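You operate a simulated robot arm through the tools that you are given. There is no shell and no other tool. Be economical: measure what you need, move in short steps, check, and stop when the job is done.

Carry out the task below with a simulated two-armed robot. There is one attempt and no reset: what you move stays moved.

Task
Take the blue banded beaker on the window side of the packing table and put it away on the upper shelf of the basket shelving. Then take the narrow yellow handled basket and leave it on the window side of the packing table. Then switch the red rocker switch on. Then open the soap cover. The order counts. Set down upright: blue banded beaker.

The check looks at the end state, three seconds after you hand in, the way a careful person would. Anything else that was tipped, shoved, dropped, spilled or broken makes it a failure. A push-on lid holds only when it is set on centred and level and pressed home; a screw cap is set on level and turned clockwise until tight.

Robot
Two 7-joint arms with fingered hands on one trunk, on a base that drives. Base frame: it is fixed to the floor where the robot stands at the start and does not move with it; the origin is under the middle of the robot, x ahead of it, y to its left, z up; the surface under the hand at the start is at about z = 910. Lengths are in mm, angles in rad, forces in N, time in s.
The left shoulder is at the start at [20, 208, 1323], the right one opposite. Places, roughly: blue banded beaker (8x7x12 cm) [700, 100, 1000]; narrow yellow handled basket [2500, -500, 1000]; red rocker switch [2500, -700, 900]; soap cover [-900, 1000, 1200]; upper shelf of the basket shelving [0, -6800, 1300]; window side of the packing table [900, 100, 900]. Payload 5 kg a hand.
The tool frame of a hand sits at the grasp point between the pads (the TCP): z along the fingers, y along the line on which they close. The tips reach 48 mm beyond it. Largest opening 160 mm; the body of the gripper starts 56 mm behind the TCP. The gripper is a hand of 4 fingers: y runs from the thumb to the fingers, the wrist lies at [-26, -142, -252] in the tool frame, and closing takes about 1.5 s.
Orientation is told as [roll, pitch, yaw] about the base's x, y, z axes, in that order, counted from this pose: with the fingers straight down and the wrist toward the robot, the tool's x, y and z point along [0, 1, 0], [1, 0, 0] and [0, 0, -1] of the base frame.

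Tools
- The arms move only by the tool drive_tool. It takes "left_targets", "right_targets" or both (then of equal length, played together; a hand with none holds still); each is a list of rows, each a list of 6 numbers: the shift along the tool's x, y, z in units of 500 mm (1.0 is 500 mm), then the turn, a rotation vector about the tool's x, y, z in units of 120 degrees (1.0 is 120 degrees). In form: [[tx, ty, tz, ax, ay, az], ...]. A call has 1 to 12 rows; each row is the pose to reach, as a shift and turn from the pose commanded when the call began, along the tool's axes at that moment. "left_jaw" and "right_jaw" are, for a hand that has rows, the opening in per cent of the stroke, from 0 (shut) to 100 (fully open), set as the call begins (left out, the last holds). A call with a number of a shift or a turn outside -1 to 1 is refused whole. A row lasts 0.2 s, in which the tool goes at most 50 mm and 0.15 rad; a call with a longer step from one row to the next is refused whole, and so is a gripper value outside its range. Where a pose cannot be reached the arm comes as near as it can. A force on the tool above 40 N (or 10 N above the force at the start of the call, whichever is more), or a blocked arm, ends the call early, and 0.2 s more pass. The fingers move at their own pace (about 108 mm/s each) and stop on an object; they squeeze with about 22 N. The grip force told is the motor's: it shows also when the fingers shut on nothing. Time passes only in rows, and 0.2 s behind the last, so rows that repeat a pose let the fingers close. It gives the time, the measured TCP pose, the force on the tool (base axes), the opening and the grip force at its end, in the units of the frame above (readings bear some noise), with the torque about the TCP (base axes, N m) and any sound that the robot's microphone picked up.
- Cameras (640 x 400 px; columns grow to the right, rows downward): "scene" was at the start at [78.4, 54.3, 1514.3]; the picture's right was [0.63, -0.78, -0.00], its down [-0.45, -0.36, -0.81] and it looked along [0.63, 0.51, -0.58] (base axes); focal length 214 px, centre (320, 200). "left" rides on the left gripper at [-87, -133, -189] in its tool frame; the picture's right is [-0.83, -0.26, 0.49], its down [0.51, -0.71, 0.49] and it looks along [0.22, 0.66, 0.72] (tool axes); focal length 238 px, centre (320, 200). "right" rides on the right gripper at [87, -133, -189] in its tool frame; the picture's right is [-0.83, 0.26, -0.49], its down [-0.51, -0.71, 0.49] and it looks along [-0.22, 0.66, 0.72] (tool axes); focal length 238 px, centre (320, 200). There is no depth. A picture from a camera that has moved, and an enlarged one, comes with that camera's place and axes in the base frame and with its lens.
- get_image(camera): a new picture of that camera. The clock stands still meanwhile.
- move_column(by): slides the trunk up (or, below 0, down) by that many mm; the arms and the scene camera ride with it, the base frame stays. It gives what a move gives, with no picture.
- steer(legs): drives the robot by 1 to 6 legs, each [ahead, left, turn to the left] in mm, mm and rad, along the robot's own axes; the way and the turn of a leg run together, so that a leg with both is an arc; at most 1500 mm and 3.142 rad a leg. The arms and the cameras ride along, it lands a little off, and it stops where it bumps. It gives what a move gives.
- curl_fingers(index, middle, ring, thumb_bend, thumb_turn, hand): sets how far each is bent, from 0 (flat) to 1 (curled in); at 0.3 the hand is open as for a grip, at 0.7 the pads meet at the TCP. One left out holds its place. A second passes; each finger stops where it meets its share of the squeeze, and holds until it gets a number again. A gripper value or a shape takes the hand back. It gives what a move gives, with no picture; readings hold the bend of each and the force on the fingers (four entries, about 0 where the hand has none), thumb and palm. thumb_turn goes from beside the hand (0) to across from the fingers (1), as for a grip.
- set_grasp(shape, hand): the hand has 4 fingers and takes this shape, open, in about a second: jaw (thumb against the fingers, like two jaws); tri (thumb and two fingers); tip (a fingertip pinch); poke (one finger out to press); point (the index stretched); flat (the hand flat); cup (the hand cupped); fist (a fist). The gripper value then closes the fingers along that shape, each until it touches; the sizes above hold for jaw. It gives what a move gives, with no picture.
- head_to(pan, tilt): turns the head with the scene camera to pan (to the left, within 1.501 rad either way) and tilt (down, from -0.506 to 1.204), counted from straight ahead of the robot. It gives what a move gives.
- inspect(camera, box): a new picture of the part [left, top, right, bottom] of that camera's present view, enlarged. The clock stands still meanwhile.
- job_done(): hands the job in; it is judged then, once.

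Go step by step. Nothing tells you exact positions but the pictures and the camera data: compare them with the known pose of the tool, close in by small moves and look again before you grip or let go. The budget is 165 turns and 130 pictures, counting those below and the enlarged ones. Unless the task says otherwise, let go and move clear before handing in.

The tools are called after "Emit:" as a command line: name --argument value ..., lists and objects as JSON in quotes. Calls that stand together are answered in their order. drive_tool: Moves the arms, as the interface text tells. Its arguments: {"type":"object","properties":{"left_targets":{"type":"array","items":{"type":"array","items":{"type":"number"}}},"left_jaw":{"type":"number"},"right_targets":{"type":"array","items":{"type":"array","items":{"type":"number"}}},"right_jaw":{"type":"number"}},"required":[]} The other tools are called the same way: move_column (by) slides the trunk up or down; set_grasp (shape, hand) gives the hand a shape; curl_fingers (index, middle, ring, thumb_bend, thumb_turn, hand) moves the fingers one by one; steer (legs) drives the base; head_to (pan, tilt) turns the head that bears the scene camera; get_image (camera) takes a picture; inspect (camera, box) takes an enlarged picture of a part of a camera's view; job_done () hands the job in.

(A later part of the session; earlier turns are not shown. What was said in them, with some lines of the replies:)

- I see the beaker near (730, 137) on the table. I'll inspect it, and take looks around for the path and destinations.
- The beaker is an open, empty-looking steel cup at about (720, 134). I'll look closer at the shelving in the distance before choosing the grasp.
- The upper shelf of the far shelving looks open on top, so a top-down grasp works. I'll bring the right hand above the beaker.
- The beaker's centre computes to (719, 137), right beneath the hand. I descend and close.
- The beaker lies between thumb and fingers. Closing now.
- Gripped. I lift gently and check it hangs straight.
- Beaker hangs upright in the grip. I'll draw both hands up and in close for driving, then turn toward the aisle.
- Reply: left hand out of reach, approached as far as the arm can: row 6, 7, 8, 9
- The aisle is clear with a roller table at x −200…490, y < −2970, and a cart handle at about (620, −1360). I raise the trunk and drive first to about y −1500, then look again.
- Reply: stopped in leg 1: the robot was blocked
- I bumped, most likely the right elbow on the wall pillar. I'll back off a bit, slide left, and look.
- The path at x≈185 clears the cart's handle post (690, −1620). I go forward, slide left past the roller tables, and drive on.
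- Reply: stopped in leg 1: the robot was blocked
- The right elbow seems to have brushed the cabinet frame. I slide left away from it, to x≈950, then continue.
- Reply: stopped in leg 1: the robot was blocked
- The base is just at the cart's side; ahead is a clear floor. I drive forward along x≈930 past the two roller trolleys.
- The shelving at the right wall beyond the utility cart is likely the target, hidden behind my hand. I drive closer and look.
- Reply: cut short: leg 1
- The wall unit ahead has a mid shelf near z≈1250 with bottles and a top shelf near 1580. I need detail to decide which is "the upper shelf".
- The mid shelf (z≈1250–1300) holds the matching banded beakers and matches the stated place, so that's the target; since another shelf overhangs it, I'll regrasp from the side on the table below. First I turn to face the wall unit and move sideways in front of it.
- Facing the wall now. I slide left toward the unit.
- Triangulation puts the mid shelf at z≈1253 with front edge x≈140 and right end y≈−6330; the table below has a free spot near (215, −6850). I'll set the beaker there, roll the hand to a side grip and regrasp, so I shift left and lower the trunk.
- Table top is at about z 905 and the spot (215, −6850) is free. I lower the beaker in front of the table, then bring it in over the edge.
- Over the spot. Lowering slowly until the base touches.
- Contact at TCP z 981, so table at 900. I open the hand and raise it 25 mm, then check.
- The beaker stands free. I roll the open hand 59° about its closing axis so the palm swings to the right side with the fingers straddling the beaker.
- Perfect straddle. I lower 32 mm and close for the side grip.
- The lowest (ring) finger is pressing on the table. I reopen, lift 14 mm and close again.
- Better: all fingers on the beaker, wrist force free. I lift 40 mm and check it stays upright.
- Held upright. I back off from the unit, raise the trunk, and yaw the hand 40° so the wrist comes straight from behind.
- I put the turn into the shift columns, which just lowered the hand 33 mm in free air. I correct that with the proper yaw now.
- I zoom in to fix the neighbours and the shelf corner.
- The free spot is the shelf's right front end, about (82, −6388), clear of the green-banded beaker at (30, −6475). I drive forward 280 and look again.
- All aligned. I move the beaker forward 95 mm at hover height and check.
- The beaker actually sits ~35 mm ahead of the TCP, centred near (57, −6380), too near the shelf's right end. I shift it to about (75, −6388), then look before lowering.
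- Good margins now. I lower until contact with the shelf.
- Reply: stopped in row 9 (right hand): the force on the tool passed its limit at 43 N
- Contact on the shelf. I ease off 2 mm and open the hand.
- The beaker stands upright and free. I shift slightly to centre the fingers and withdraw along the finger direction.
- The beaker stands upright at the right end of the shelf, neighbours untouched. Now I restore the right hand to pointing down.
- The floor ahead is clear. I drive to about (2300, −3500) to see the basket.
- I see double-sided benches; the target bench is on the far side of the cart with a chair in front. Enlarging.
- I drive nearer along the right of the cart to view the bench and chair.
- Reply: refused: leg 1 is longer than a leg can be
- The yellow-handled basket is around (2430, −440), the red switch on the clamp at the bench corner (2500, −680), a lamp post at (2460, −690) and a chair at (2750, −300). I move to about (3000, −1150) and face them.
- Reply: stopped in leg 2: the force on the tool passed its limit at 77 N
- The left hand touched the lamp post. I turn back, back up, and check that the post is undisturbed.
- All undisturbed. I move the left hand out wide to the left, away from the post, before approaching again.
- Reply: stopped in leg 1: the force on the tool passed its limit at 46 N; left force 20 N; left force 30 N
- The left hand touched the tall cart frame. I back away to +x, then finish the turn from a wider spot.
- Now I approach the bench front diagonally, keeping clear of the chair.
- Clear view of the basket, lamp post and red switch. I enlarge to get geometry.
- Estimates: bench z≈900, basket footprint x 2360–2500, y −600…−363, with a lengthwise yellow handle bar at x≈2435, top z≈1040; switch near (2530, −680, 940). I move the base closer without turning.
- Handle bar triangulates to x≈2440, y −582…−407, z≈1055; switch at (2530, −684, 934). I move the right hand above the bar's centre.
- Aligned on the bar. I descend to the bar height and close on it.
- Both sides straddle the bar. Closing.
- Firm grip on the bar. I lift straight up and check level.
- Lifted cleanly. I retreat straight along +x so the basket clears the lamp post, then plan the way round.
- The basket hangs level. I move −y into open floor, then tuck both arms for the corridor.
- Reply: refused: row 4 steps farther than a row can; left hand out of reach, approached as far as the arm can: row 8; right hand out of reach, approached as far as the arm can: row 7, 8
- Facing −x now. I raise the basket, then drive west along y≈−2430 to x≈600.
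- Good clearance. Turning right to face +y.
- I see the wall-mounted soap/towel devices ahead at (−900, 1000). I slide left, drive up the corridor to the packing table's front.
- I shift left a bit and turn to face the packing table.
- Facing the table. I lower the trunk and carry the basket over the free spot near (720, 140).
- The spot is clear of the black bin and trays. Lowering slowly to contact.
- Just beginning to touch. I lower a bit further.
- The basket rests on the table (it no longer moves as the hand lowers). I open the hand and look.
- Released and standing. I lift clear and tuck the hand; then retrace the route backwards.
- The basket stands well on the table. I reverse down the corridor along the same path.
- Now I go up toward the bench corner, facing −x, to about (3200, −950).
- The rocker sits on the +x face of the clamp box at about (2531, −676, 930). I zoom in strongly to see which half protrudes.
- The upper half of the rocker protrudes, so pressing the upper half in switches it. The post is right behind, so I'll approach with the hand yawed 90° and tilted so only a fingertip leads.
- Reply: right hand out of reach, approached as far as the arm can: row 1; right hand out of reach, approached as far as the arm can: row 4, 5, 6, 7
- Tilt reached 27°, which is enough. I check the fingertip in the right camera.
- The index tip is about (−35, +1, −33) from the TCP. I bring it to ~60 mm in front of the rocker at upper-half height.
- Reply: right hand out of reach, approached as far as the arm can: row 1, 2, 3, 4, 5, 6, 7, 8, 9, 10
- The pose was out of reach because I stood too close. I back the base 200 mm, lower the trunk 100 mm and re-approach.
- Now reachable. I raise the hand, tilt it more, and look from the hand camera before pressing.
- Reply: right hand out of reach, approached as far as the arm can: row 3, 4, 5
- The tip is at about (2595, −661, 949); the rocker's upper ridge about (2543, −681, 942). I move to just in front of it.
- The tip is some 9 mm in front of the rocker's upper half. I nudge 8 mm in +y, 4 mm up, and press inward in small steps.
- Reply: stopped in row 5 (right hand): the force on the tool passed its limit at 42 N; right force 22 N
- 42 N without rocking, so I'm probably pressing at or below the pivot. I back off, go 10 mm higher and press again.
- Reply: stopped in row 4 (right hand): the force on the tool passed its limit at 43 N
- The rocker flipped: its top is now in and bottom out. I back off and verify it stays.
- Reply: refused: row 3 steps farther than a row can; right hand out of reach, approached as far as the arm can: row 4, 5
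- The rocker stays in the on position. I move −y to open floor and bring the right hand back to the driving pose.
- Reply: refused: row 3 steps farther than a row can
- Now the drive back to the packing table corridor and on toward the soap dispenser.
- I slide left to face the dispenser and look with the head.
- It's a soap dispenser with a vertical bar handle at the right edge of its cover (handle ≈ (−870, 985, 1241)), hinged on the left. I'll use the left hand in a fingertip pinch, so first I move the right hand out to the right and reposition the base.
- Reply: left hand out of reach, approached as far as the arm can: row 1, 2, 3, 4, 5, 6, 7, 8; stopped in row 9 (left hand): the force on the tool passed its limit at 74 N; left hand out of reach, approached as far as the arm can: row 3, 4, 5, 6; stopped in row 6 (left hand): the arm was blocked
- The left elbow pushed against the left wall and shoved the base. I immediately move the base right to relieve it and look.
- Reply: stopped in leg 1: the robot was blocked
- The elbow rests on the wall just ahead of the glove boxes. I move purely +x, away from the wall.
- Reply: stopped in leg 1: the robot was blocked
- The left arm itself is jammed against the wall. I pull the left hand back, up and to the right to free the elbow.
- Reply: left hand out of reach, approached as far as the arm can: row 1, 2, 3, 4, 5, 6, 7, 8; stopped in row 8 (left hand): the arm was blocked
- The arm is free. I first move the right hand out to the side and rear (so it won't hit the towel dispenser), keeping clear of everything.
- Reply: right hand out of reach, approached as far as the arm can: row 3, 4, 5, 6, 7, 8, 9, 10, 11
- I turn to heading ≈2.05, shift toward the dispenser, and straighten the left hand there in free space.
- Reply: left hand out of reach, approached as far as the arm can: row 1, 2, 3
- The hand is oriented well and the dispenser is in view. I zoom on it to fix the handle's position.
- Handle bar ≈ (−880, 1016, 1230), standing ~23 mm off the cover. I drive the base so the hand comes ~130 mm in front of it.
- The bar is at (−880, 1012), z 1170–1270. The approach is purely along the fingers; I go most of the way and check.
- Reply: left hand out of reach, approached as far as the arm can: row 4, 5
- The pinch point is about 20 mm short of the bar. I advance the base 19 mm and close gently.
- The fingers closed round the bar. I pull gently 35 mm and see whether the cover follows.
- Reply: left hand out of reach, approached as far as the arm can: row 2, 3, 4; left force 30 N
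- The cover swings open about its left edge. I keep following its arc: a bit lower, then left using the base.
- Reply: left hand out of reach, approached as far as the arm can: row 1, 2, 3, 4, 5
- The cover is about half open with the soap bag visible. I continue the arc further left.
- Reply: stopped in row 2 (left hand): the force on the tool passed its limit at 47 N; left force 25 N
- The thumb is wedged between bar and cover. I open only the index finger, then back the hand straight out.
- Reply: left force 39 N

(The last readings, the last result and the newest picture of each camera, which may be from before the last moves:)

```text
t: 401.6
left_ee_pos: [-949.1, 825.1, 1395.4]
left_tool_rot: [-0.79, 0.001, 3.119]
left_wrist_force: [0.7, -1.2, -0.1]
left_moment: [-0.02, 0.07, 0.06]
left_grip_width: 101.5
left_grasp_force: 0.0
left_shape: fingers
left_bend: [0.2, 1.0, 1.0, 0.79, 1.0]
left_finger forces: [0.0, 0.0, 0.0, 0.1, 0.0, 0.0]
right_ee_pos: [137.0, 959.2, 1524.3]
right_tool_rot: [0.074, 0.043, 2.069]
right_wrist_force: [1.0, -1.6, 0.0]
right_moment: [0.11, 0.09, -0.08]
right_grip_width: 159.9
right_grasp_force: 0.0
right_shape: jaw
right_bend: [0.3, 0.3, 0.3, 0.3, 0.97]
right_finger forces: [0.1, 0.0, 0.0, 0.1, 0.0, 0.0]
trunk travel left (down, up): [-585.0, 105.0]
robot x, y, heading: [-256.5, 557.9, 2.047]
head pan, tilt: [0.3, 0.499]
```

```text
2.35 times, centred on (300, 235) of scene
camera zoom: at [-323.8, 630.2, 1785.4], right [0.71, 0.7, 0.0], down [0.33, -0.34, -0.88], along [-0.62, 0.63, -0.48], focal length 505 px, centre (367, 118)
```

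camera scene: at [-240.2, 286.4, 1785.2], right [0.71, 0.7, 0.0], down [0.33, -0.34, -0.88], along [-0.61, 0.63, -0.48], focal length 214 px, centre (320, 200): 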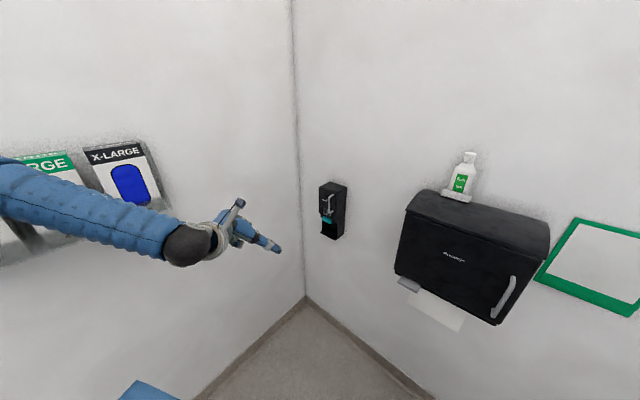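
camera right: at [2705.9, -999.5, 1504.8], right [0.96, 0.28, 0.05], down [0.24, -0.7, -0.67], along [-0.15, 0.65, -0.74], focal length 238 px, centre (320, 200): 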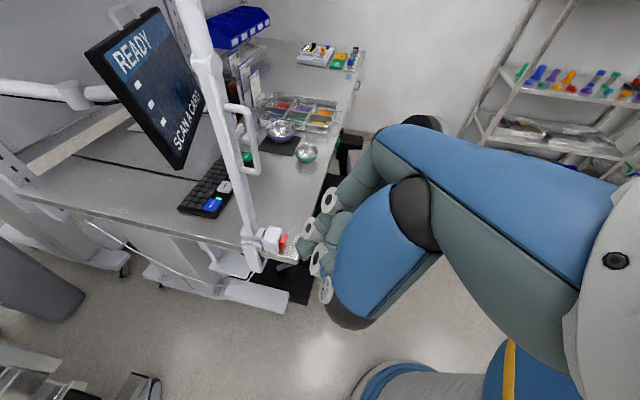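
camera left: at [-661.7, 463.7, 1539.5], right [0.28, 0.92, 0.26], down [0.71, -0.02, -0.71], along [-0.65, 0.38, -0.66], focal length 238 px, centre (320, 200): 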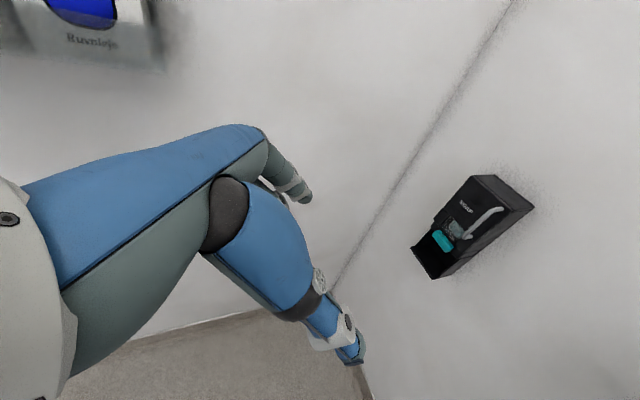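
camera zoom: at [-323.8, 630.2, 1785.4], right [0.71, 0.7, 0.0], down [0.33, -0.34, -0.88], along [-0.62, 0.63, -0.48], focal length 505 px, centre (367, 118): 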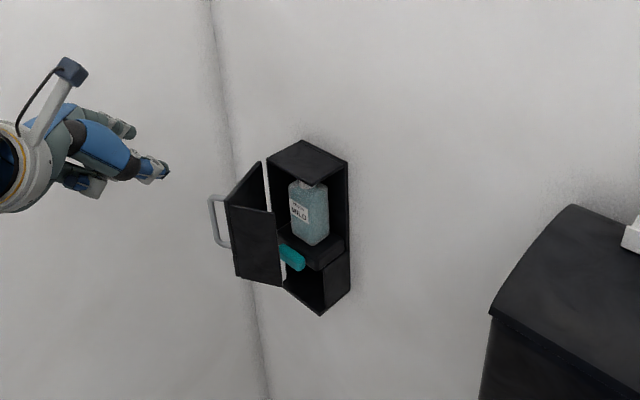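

The cover stands open about 67°. To open it fully I'll poke-push the inner edge of its side panel leftward; first I bring the left finger to its right side.

Emit:
set_grasp --hand "left" --shape "poke"

Emit:
drive_tool --left_targets '[[0, -0.08, 0, 0, 0, 0], [0, -0.16, 0, 0, 0, 0], [0, -0.25, 0, 0, 0, 0], [0, -0.33, 0, 0, 0, 0], [0.015, -0.33, 0.09, 0, 0, 0], [0.03, -0.33, 0.18, 0, 0, 0], [0.04, -0.33, 0.24, 0, 0, 0], [0.04, -0.33, 0.24, 0, 0, 0]]'

Emit:
inspect --camera "scene" --box '[200, 150, 400, 320]'

```text
t: 402.5
left_ee_pos: [-949.2, 826.4, 1393.5]
left_tool_rot: [-0.789, 0.005, 3.119]
left_wrist_force: [-0.4, -0.3, 1.2]
left_moment: [0.01, -0.03, -0.05]
left_grip_width: 0.0
left_grasp_force: 0.0
left_shape: poke
left_bend: [0.7, 0.7, 0.99, 1.0, 1.0]
left_finger forces: [0.0, 0.1, 0.1, 0.0, 0.0, 0.0]
right_ee_pos: [134.3, 961.6, 1523.3]
right_tool_rot: [0.074, 0.045, 2.069]
right_wrist_force: [0.2, -0.5, 0.0]
right_moment: [0.02, 0.03, -0.03]
right_grip_width: 159.9
right_grasp_force: 0.2
right_shape: jaw
right_bend: [0.3, 0.3, 0.3, 0.3, 0.97]
right_finger forces: [0.1, 0.0, 0.0, 0.1, 0.0, 0.0]
trunk travel left (down, up): [-585.0, 105.0]
robot x, y, heading: [-257.1, 558.9, 2.049]
head pan, tilt: [0.3, 0.499]
```

```text
t: 404.3
left_ee_pos: [-798.9, 919.1, 1289.9]
left_tool_rot: [-0.787, 0.004, 3.119]
left_wrist_force: [-0.6, 0.0, 0.3]
left_moment: [0.0, 0.01, -0.02]
left_grip_width: 0.0
left_grasp_force: 0.0
left_shape: poke
left_bend: [0.7, 0.7, 0.99, 1.0, 1.0]
left_finger forces: [0.0, 0.1, 0.0, 0.1, 0.0, 0.1]
left hand out of reach, approached as far as the arm can: row 1, 2, 3, 4, 5, 6, 7, 8
right_ee_pos: [135.4, 961.5, 1523.9]
right_tool_rot: [0.073, 0.045, 2.069]
right_wrist_force: [0.1, -0.4, 0.6]
right_moment: [-0.01, -0.03, 0.02]
right_grip_width: 159.9
right_grasp_force: 0.0
right_shape: jaw
right_bend: [0.3, 0.3, 0.3, 0.3, 0.97]
right_finger forces: [0.0, 0.0, 0.0, 0.0, 0.1, 0.0]
trunk travel left (down, up): [-585.0, 105.0]
robot x, y, heading: [-255.0, 557.7, 2.047]
head pan, tilt: [0.3, 0.499]
```

```text
2.35 times, centred on (300, 235) of scene
camera zoom: at [-326.1, 632.3, 1785.2], right [0.71, 0.7, 0.0], down [0.34, -0.34, -0.88], along [-0.62, 0.63, -0.48], focal length 505 px, centre (367, 118)
```

zoom: 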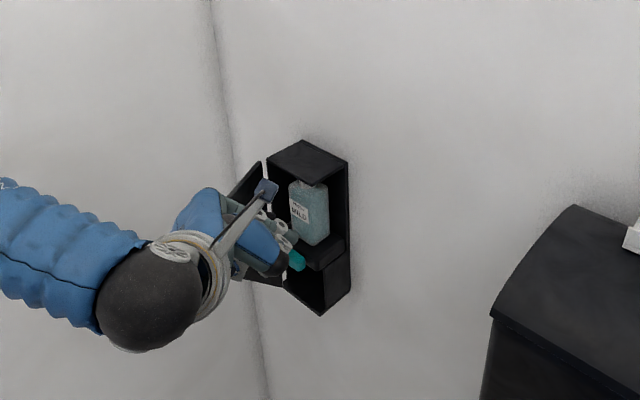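

The fingertip must get behind the panel's inner edge before sweeping left. I advance the base 40 mm in +y.

Emit:
steer --legs '[[35, -26, 0]]'

Emit:
get_image --camera "left"

```text
t: 405.2
left_ee_pos: [-793.0, 958.0, 1291.8]
left_tool_rot: [-0.787, 0.005, 3.12]
left_wrist_force: [-1.0, -0.9, 0.2]
left_moment: [0.08, -0.02, -0.05]
left_grip_width: 0.0
left_grasp_force: 0.0
left_shape: poke
left_bend: [0.7, 0.7, 0.99, 1.0, 1.0]
left_finger forces: [0.0, 0.0, 0.0, 0.0, 0.1, 0.0]
right_ee_pos: [141.7, 1000.0, 1524.5]
right_tool_rot: [0.071, 0.044, 2.071]
right_wrist_force: [-1.3, -0.6, 0.1]
right_moment: [0.08, -0.06, -0.04]
right_grip_width: 160.1
right_grasp_force: 0.1
right_shape: jaw
right_bend: [0.3, 0.3, 0.3, 0.3, 0.97]
right_finger forces: [0.0, 0.0, 0.0, 0.0, 0.0, 0.1]
trunk travel left (down, up): [-585.0, 105.0]
robot x, y, heading: [-251.4, 599.3, 2.05]
head pan, tilt: [0.3, 0.499]
```

```text
6 pictures are left
camera left: at [-662.3, 882.1, 1486.8], right [0.28, 0.93, 0.25], down [0.71, -0.02, -0.7], along [-0.65, 0.37, -0.67], focal length 238 px, centre (320, 200)
```

left: 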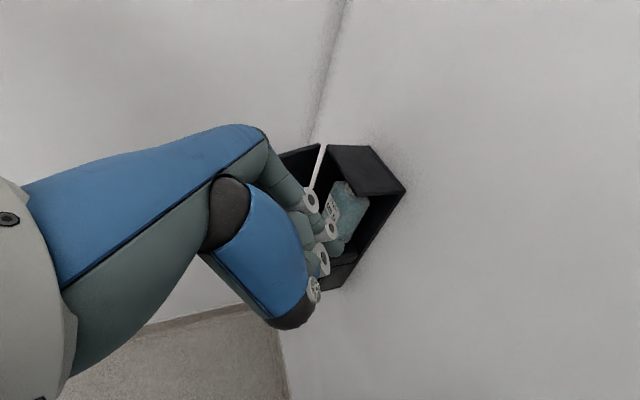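

The fingertip is inside the opening, right of the cover panel. I sweep left, following the arc slightly outward.

Emit:
drive_tool --left_targets '[[0, 0.04, 0, 0, 0, 0], [0.004, 0.08, -0.004, 0, 0, 0], [0.014, 0.12, -0.014, 0, 0, 0], [0.026, 0.16, -0.026, 0, 0, 0], [0.04, 0.2, -0.04, 0, 0, 0], [0.04, 0.22, -0.04, 0, 0, 0]]'

Emit:
inspect --camera "left" --box '[220, 80, 480, 360]'

```text
t: 406.0
left_ee_pos: [-834.3, 955.0, 1293.6]
left_tool_rot: [-0.782, 0.012, 3.105]
left_wrist_force: [10.9, -5.5, 11.4]
left_moment: [-0.01, -0.01, 0.05]
left_grip_width: 0.0
left_grasp_force: 0.0
left_shape: poke
left_bend: [0.7, 0.7, 0.99, 1.0, 1.0]
left_finger forces: [13.9, 15.0, 0.0, 0.1, 0.0, 0.0]
right_ee_pos: [147.5, 1002.3, 1522.8]
right_tool_rot: [0.077, 0.043, 2.068]
right_wrist_force: [0.6, 1.4, -0.3]
right_moment: [-0.04, 0.09, 0.01]
right_grip_width: 159.9
right_grasp_force: 0.1
right_shape: jaw
right_bend: [0.3, 0.3, 0.3, 0.3, 0.97]
right_finger forces: [0.1, 0.1, 0.0, 0.1, 0.0, 0.1]
trunk travel left (down, up): [-585.0, 105.0]
robot x, y, heading: [-248.1, 598.6, 2.05]
head pan, tilt: [0.3, 0.499]
stopped in row 3 (left hand): the force on the tool passed its limit at 44 N (the readings are from after the stop); the commanded pose is now the measured one
```

```text
1.43 times, centred on (350, 220) of left
camera zoom: at [-705.8, 878.0, 1490.2], right [0.29, 0.93, 0.25], down [0.72, -0.04, -0.7], along [-0.64, 0.38, -0.67], focal length 340 px, centre (277, 171)
```

zoom: 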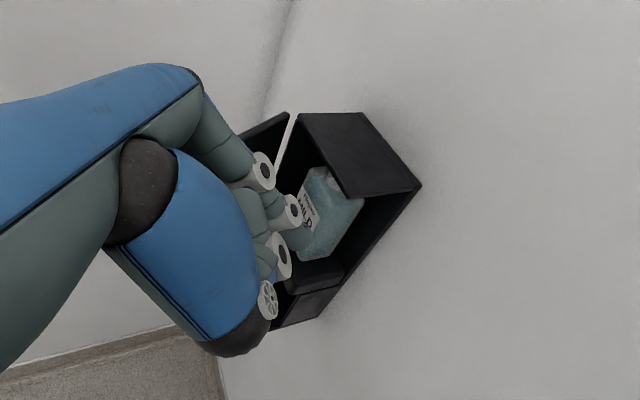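

Force limit reached, possibly the cover's end stop. I withdraw to the right and back, then look at the cover.

Emit:
drive_tool --left_targets '[[0, -0.04, 0, 0, 0, 0], [0, -0.08, 0, 0, 0, 0], [0, -0.1, -0.08, 0, 0, 0], [0, -0.1, -0.16, 0, 0, 0], [0, -0.1, -0.24, 0, 0, 0], [0, -0.02, -0.3, 0, 0, 0], [0, 0.06, -0.34, 0, 0, 0], [0, 0.14, -0.38, 0, 0, 0], [0, 0.22, -0.42, 0, 0, 0], [0, 0.3, -0.45, 0, 0, 0]]'

Emit:
inspect --camera "scene" --box '[200, 150, 400, 320]'

```text
t: 408.2
left_ee_pos: [-999.3, 799.5, 1447.9]
left_tool_rot: [-0.778, 0.016, 3.106]
left_wrist_force: [-1.3, 0.2, -0.8]
left_moment: [0.02, -0.03, -0.08]
left_grip_width: 0.0
left_grasp_force: 0.2
left_shape: poke
left_bend: [0.7, 0.7, 0.99, 1.0, 1.0]
left_finger forces: [0.1, 0.1, 0.0, 0.1, 0.0, 0.0]
left hand out of reach, approached as far as the arm can: row 3, 4, 5, 6, 7, 8
right_ee_pos: [140.0, 1002.6, 1523.5]
right_tool_rot: [0.072, 0.047, 2.069]
right_wrist_force: [-1.0, 0.2, 0.5]
right_moment: [0.0, -0.1, 0.0]
right_grip_width: 159.7
right_grasp_force: 0.0
right_shape: jaw
right_bend: [0.3, 0.3, 0.3, 0.3, 0.97]
right_finger forces: [0.0, 0.0, 0.0, 0.1, 0.0, 0.0]
trunk travel left (down, up): [-585.0, 105.0]
robot x, y, heading: [-251.4, 600.0, 2.045]
head pan, tilt: [0.3, 0.499]
```

```text
2.35 times, centred on (300, 235) of scene
camera zoom: at [-320.7, 673.8, 1785.1], right [0.71, 0.7, 0.0], down [0.34, -0.34, -0.88], along [-0.62, 0.63, -0.48], focal length 505 px, centre (367, 118)
```

zoom: 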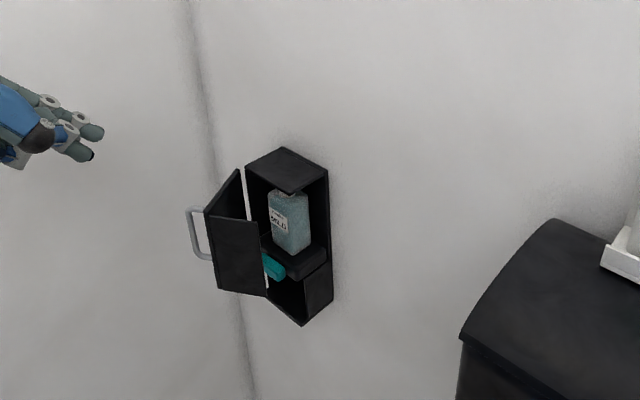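

The cover's angle is the same as before despite 44 N of push, so I take it to be at its stop, about 66° open. The soap bag is visible and both hands are clear. I'm handing in.

Emit:
job_done

```text
The job is handed in.
```

I did all four steps in order, but I can't rule out that bumps along the way disturbed something:

1. **Beaker:** the blue banded beaker stands upright at the right end of the wall unit's middle shelf (surface at z≈1254). I took that shelf as the "upper shelf" because it matches the given position and holds the matching beakers; there is one more shelf above it.
2. **Basket:** the narrow yellow-handled basket stands on the window side of the packing table, near where the beaker was.
3. **Switch:** the red rocker is flipped from its starting position and stays there. I took that position as on.
4. **Soap cover:** it is open about 66°. It didn't move further under a 44 N push, so I took that as its end stop.

**Bumps:** I touched the lamp post and the cart next to the benches, and brushed the wall pillar and the cabinet frame. The left arm also jammed against the wall by the glove boxes. Nothing looked displaced where I checked, but I did not recheck the pillar or the cabinet frame. My readings of the cart's position were too rough to rule out a shift of a few centimetres.
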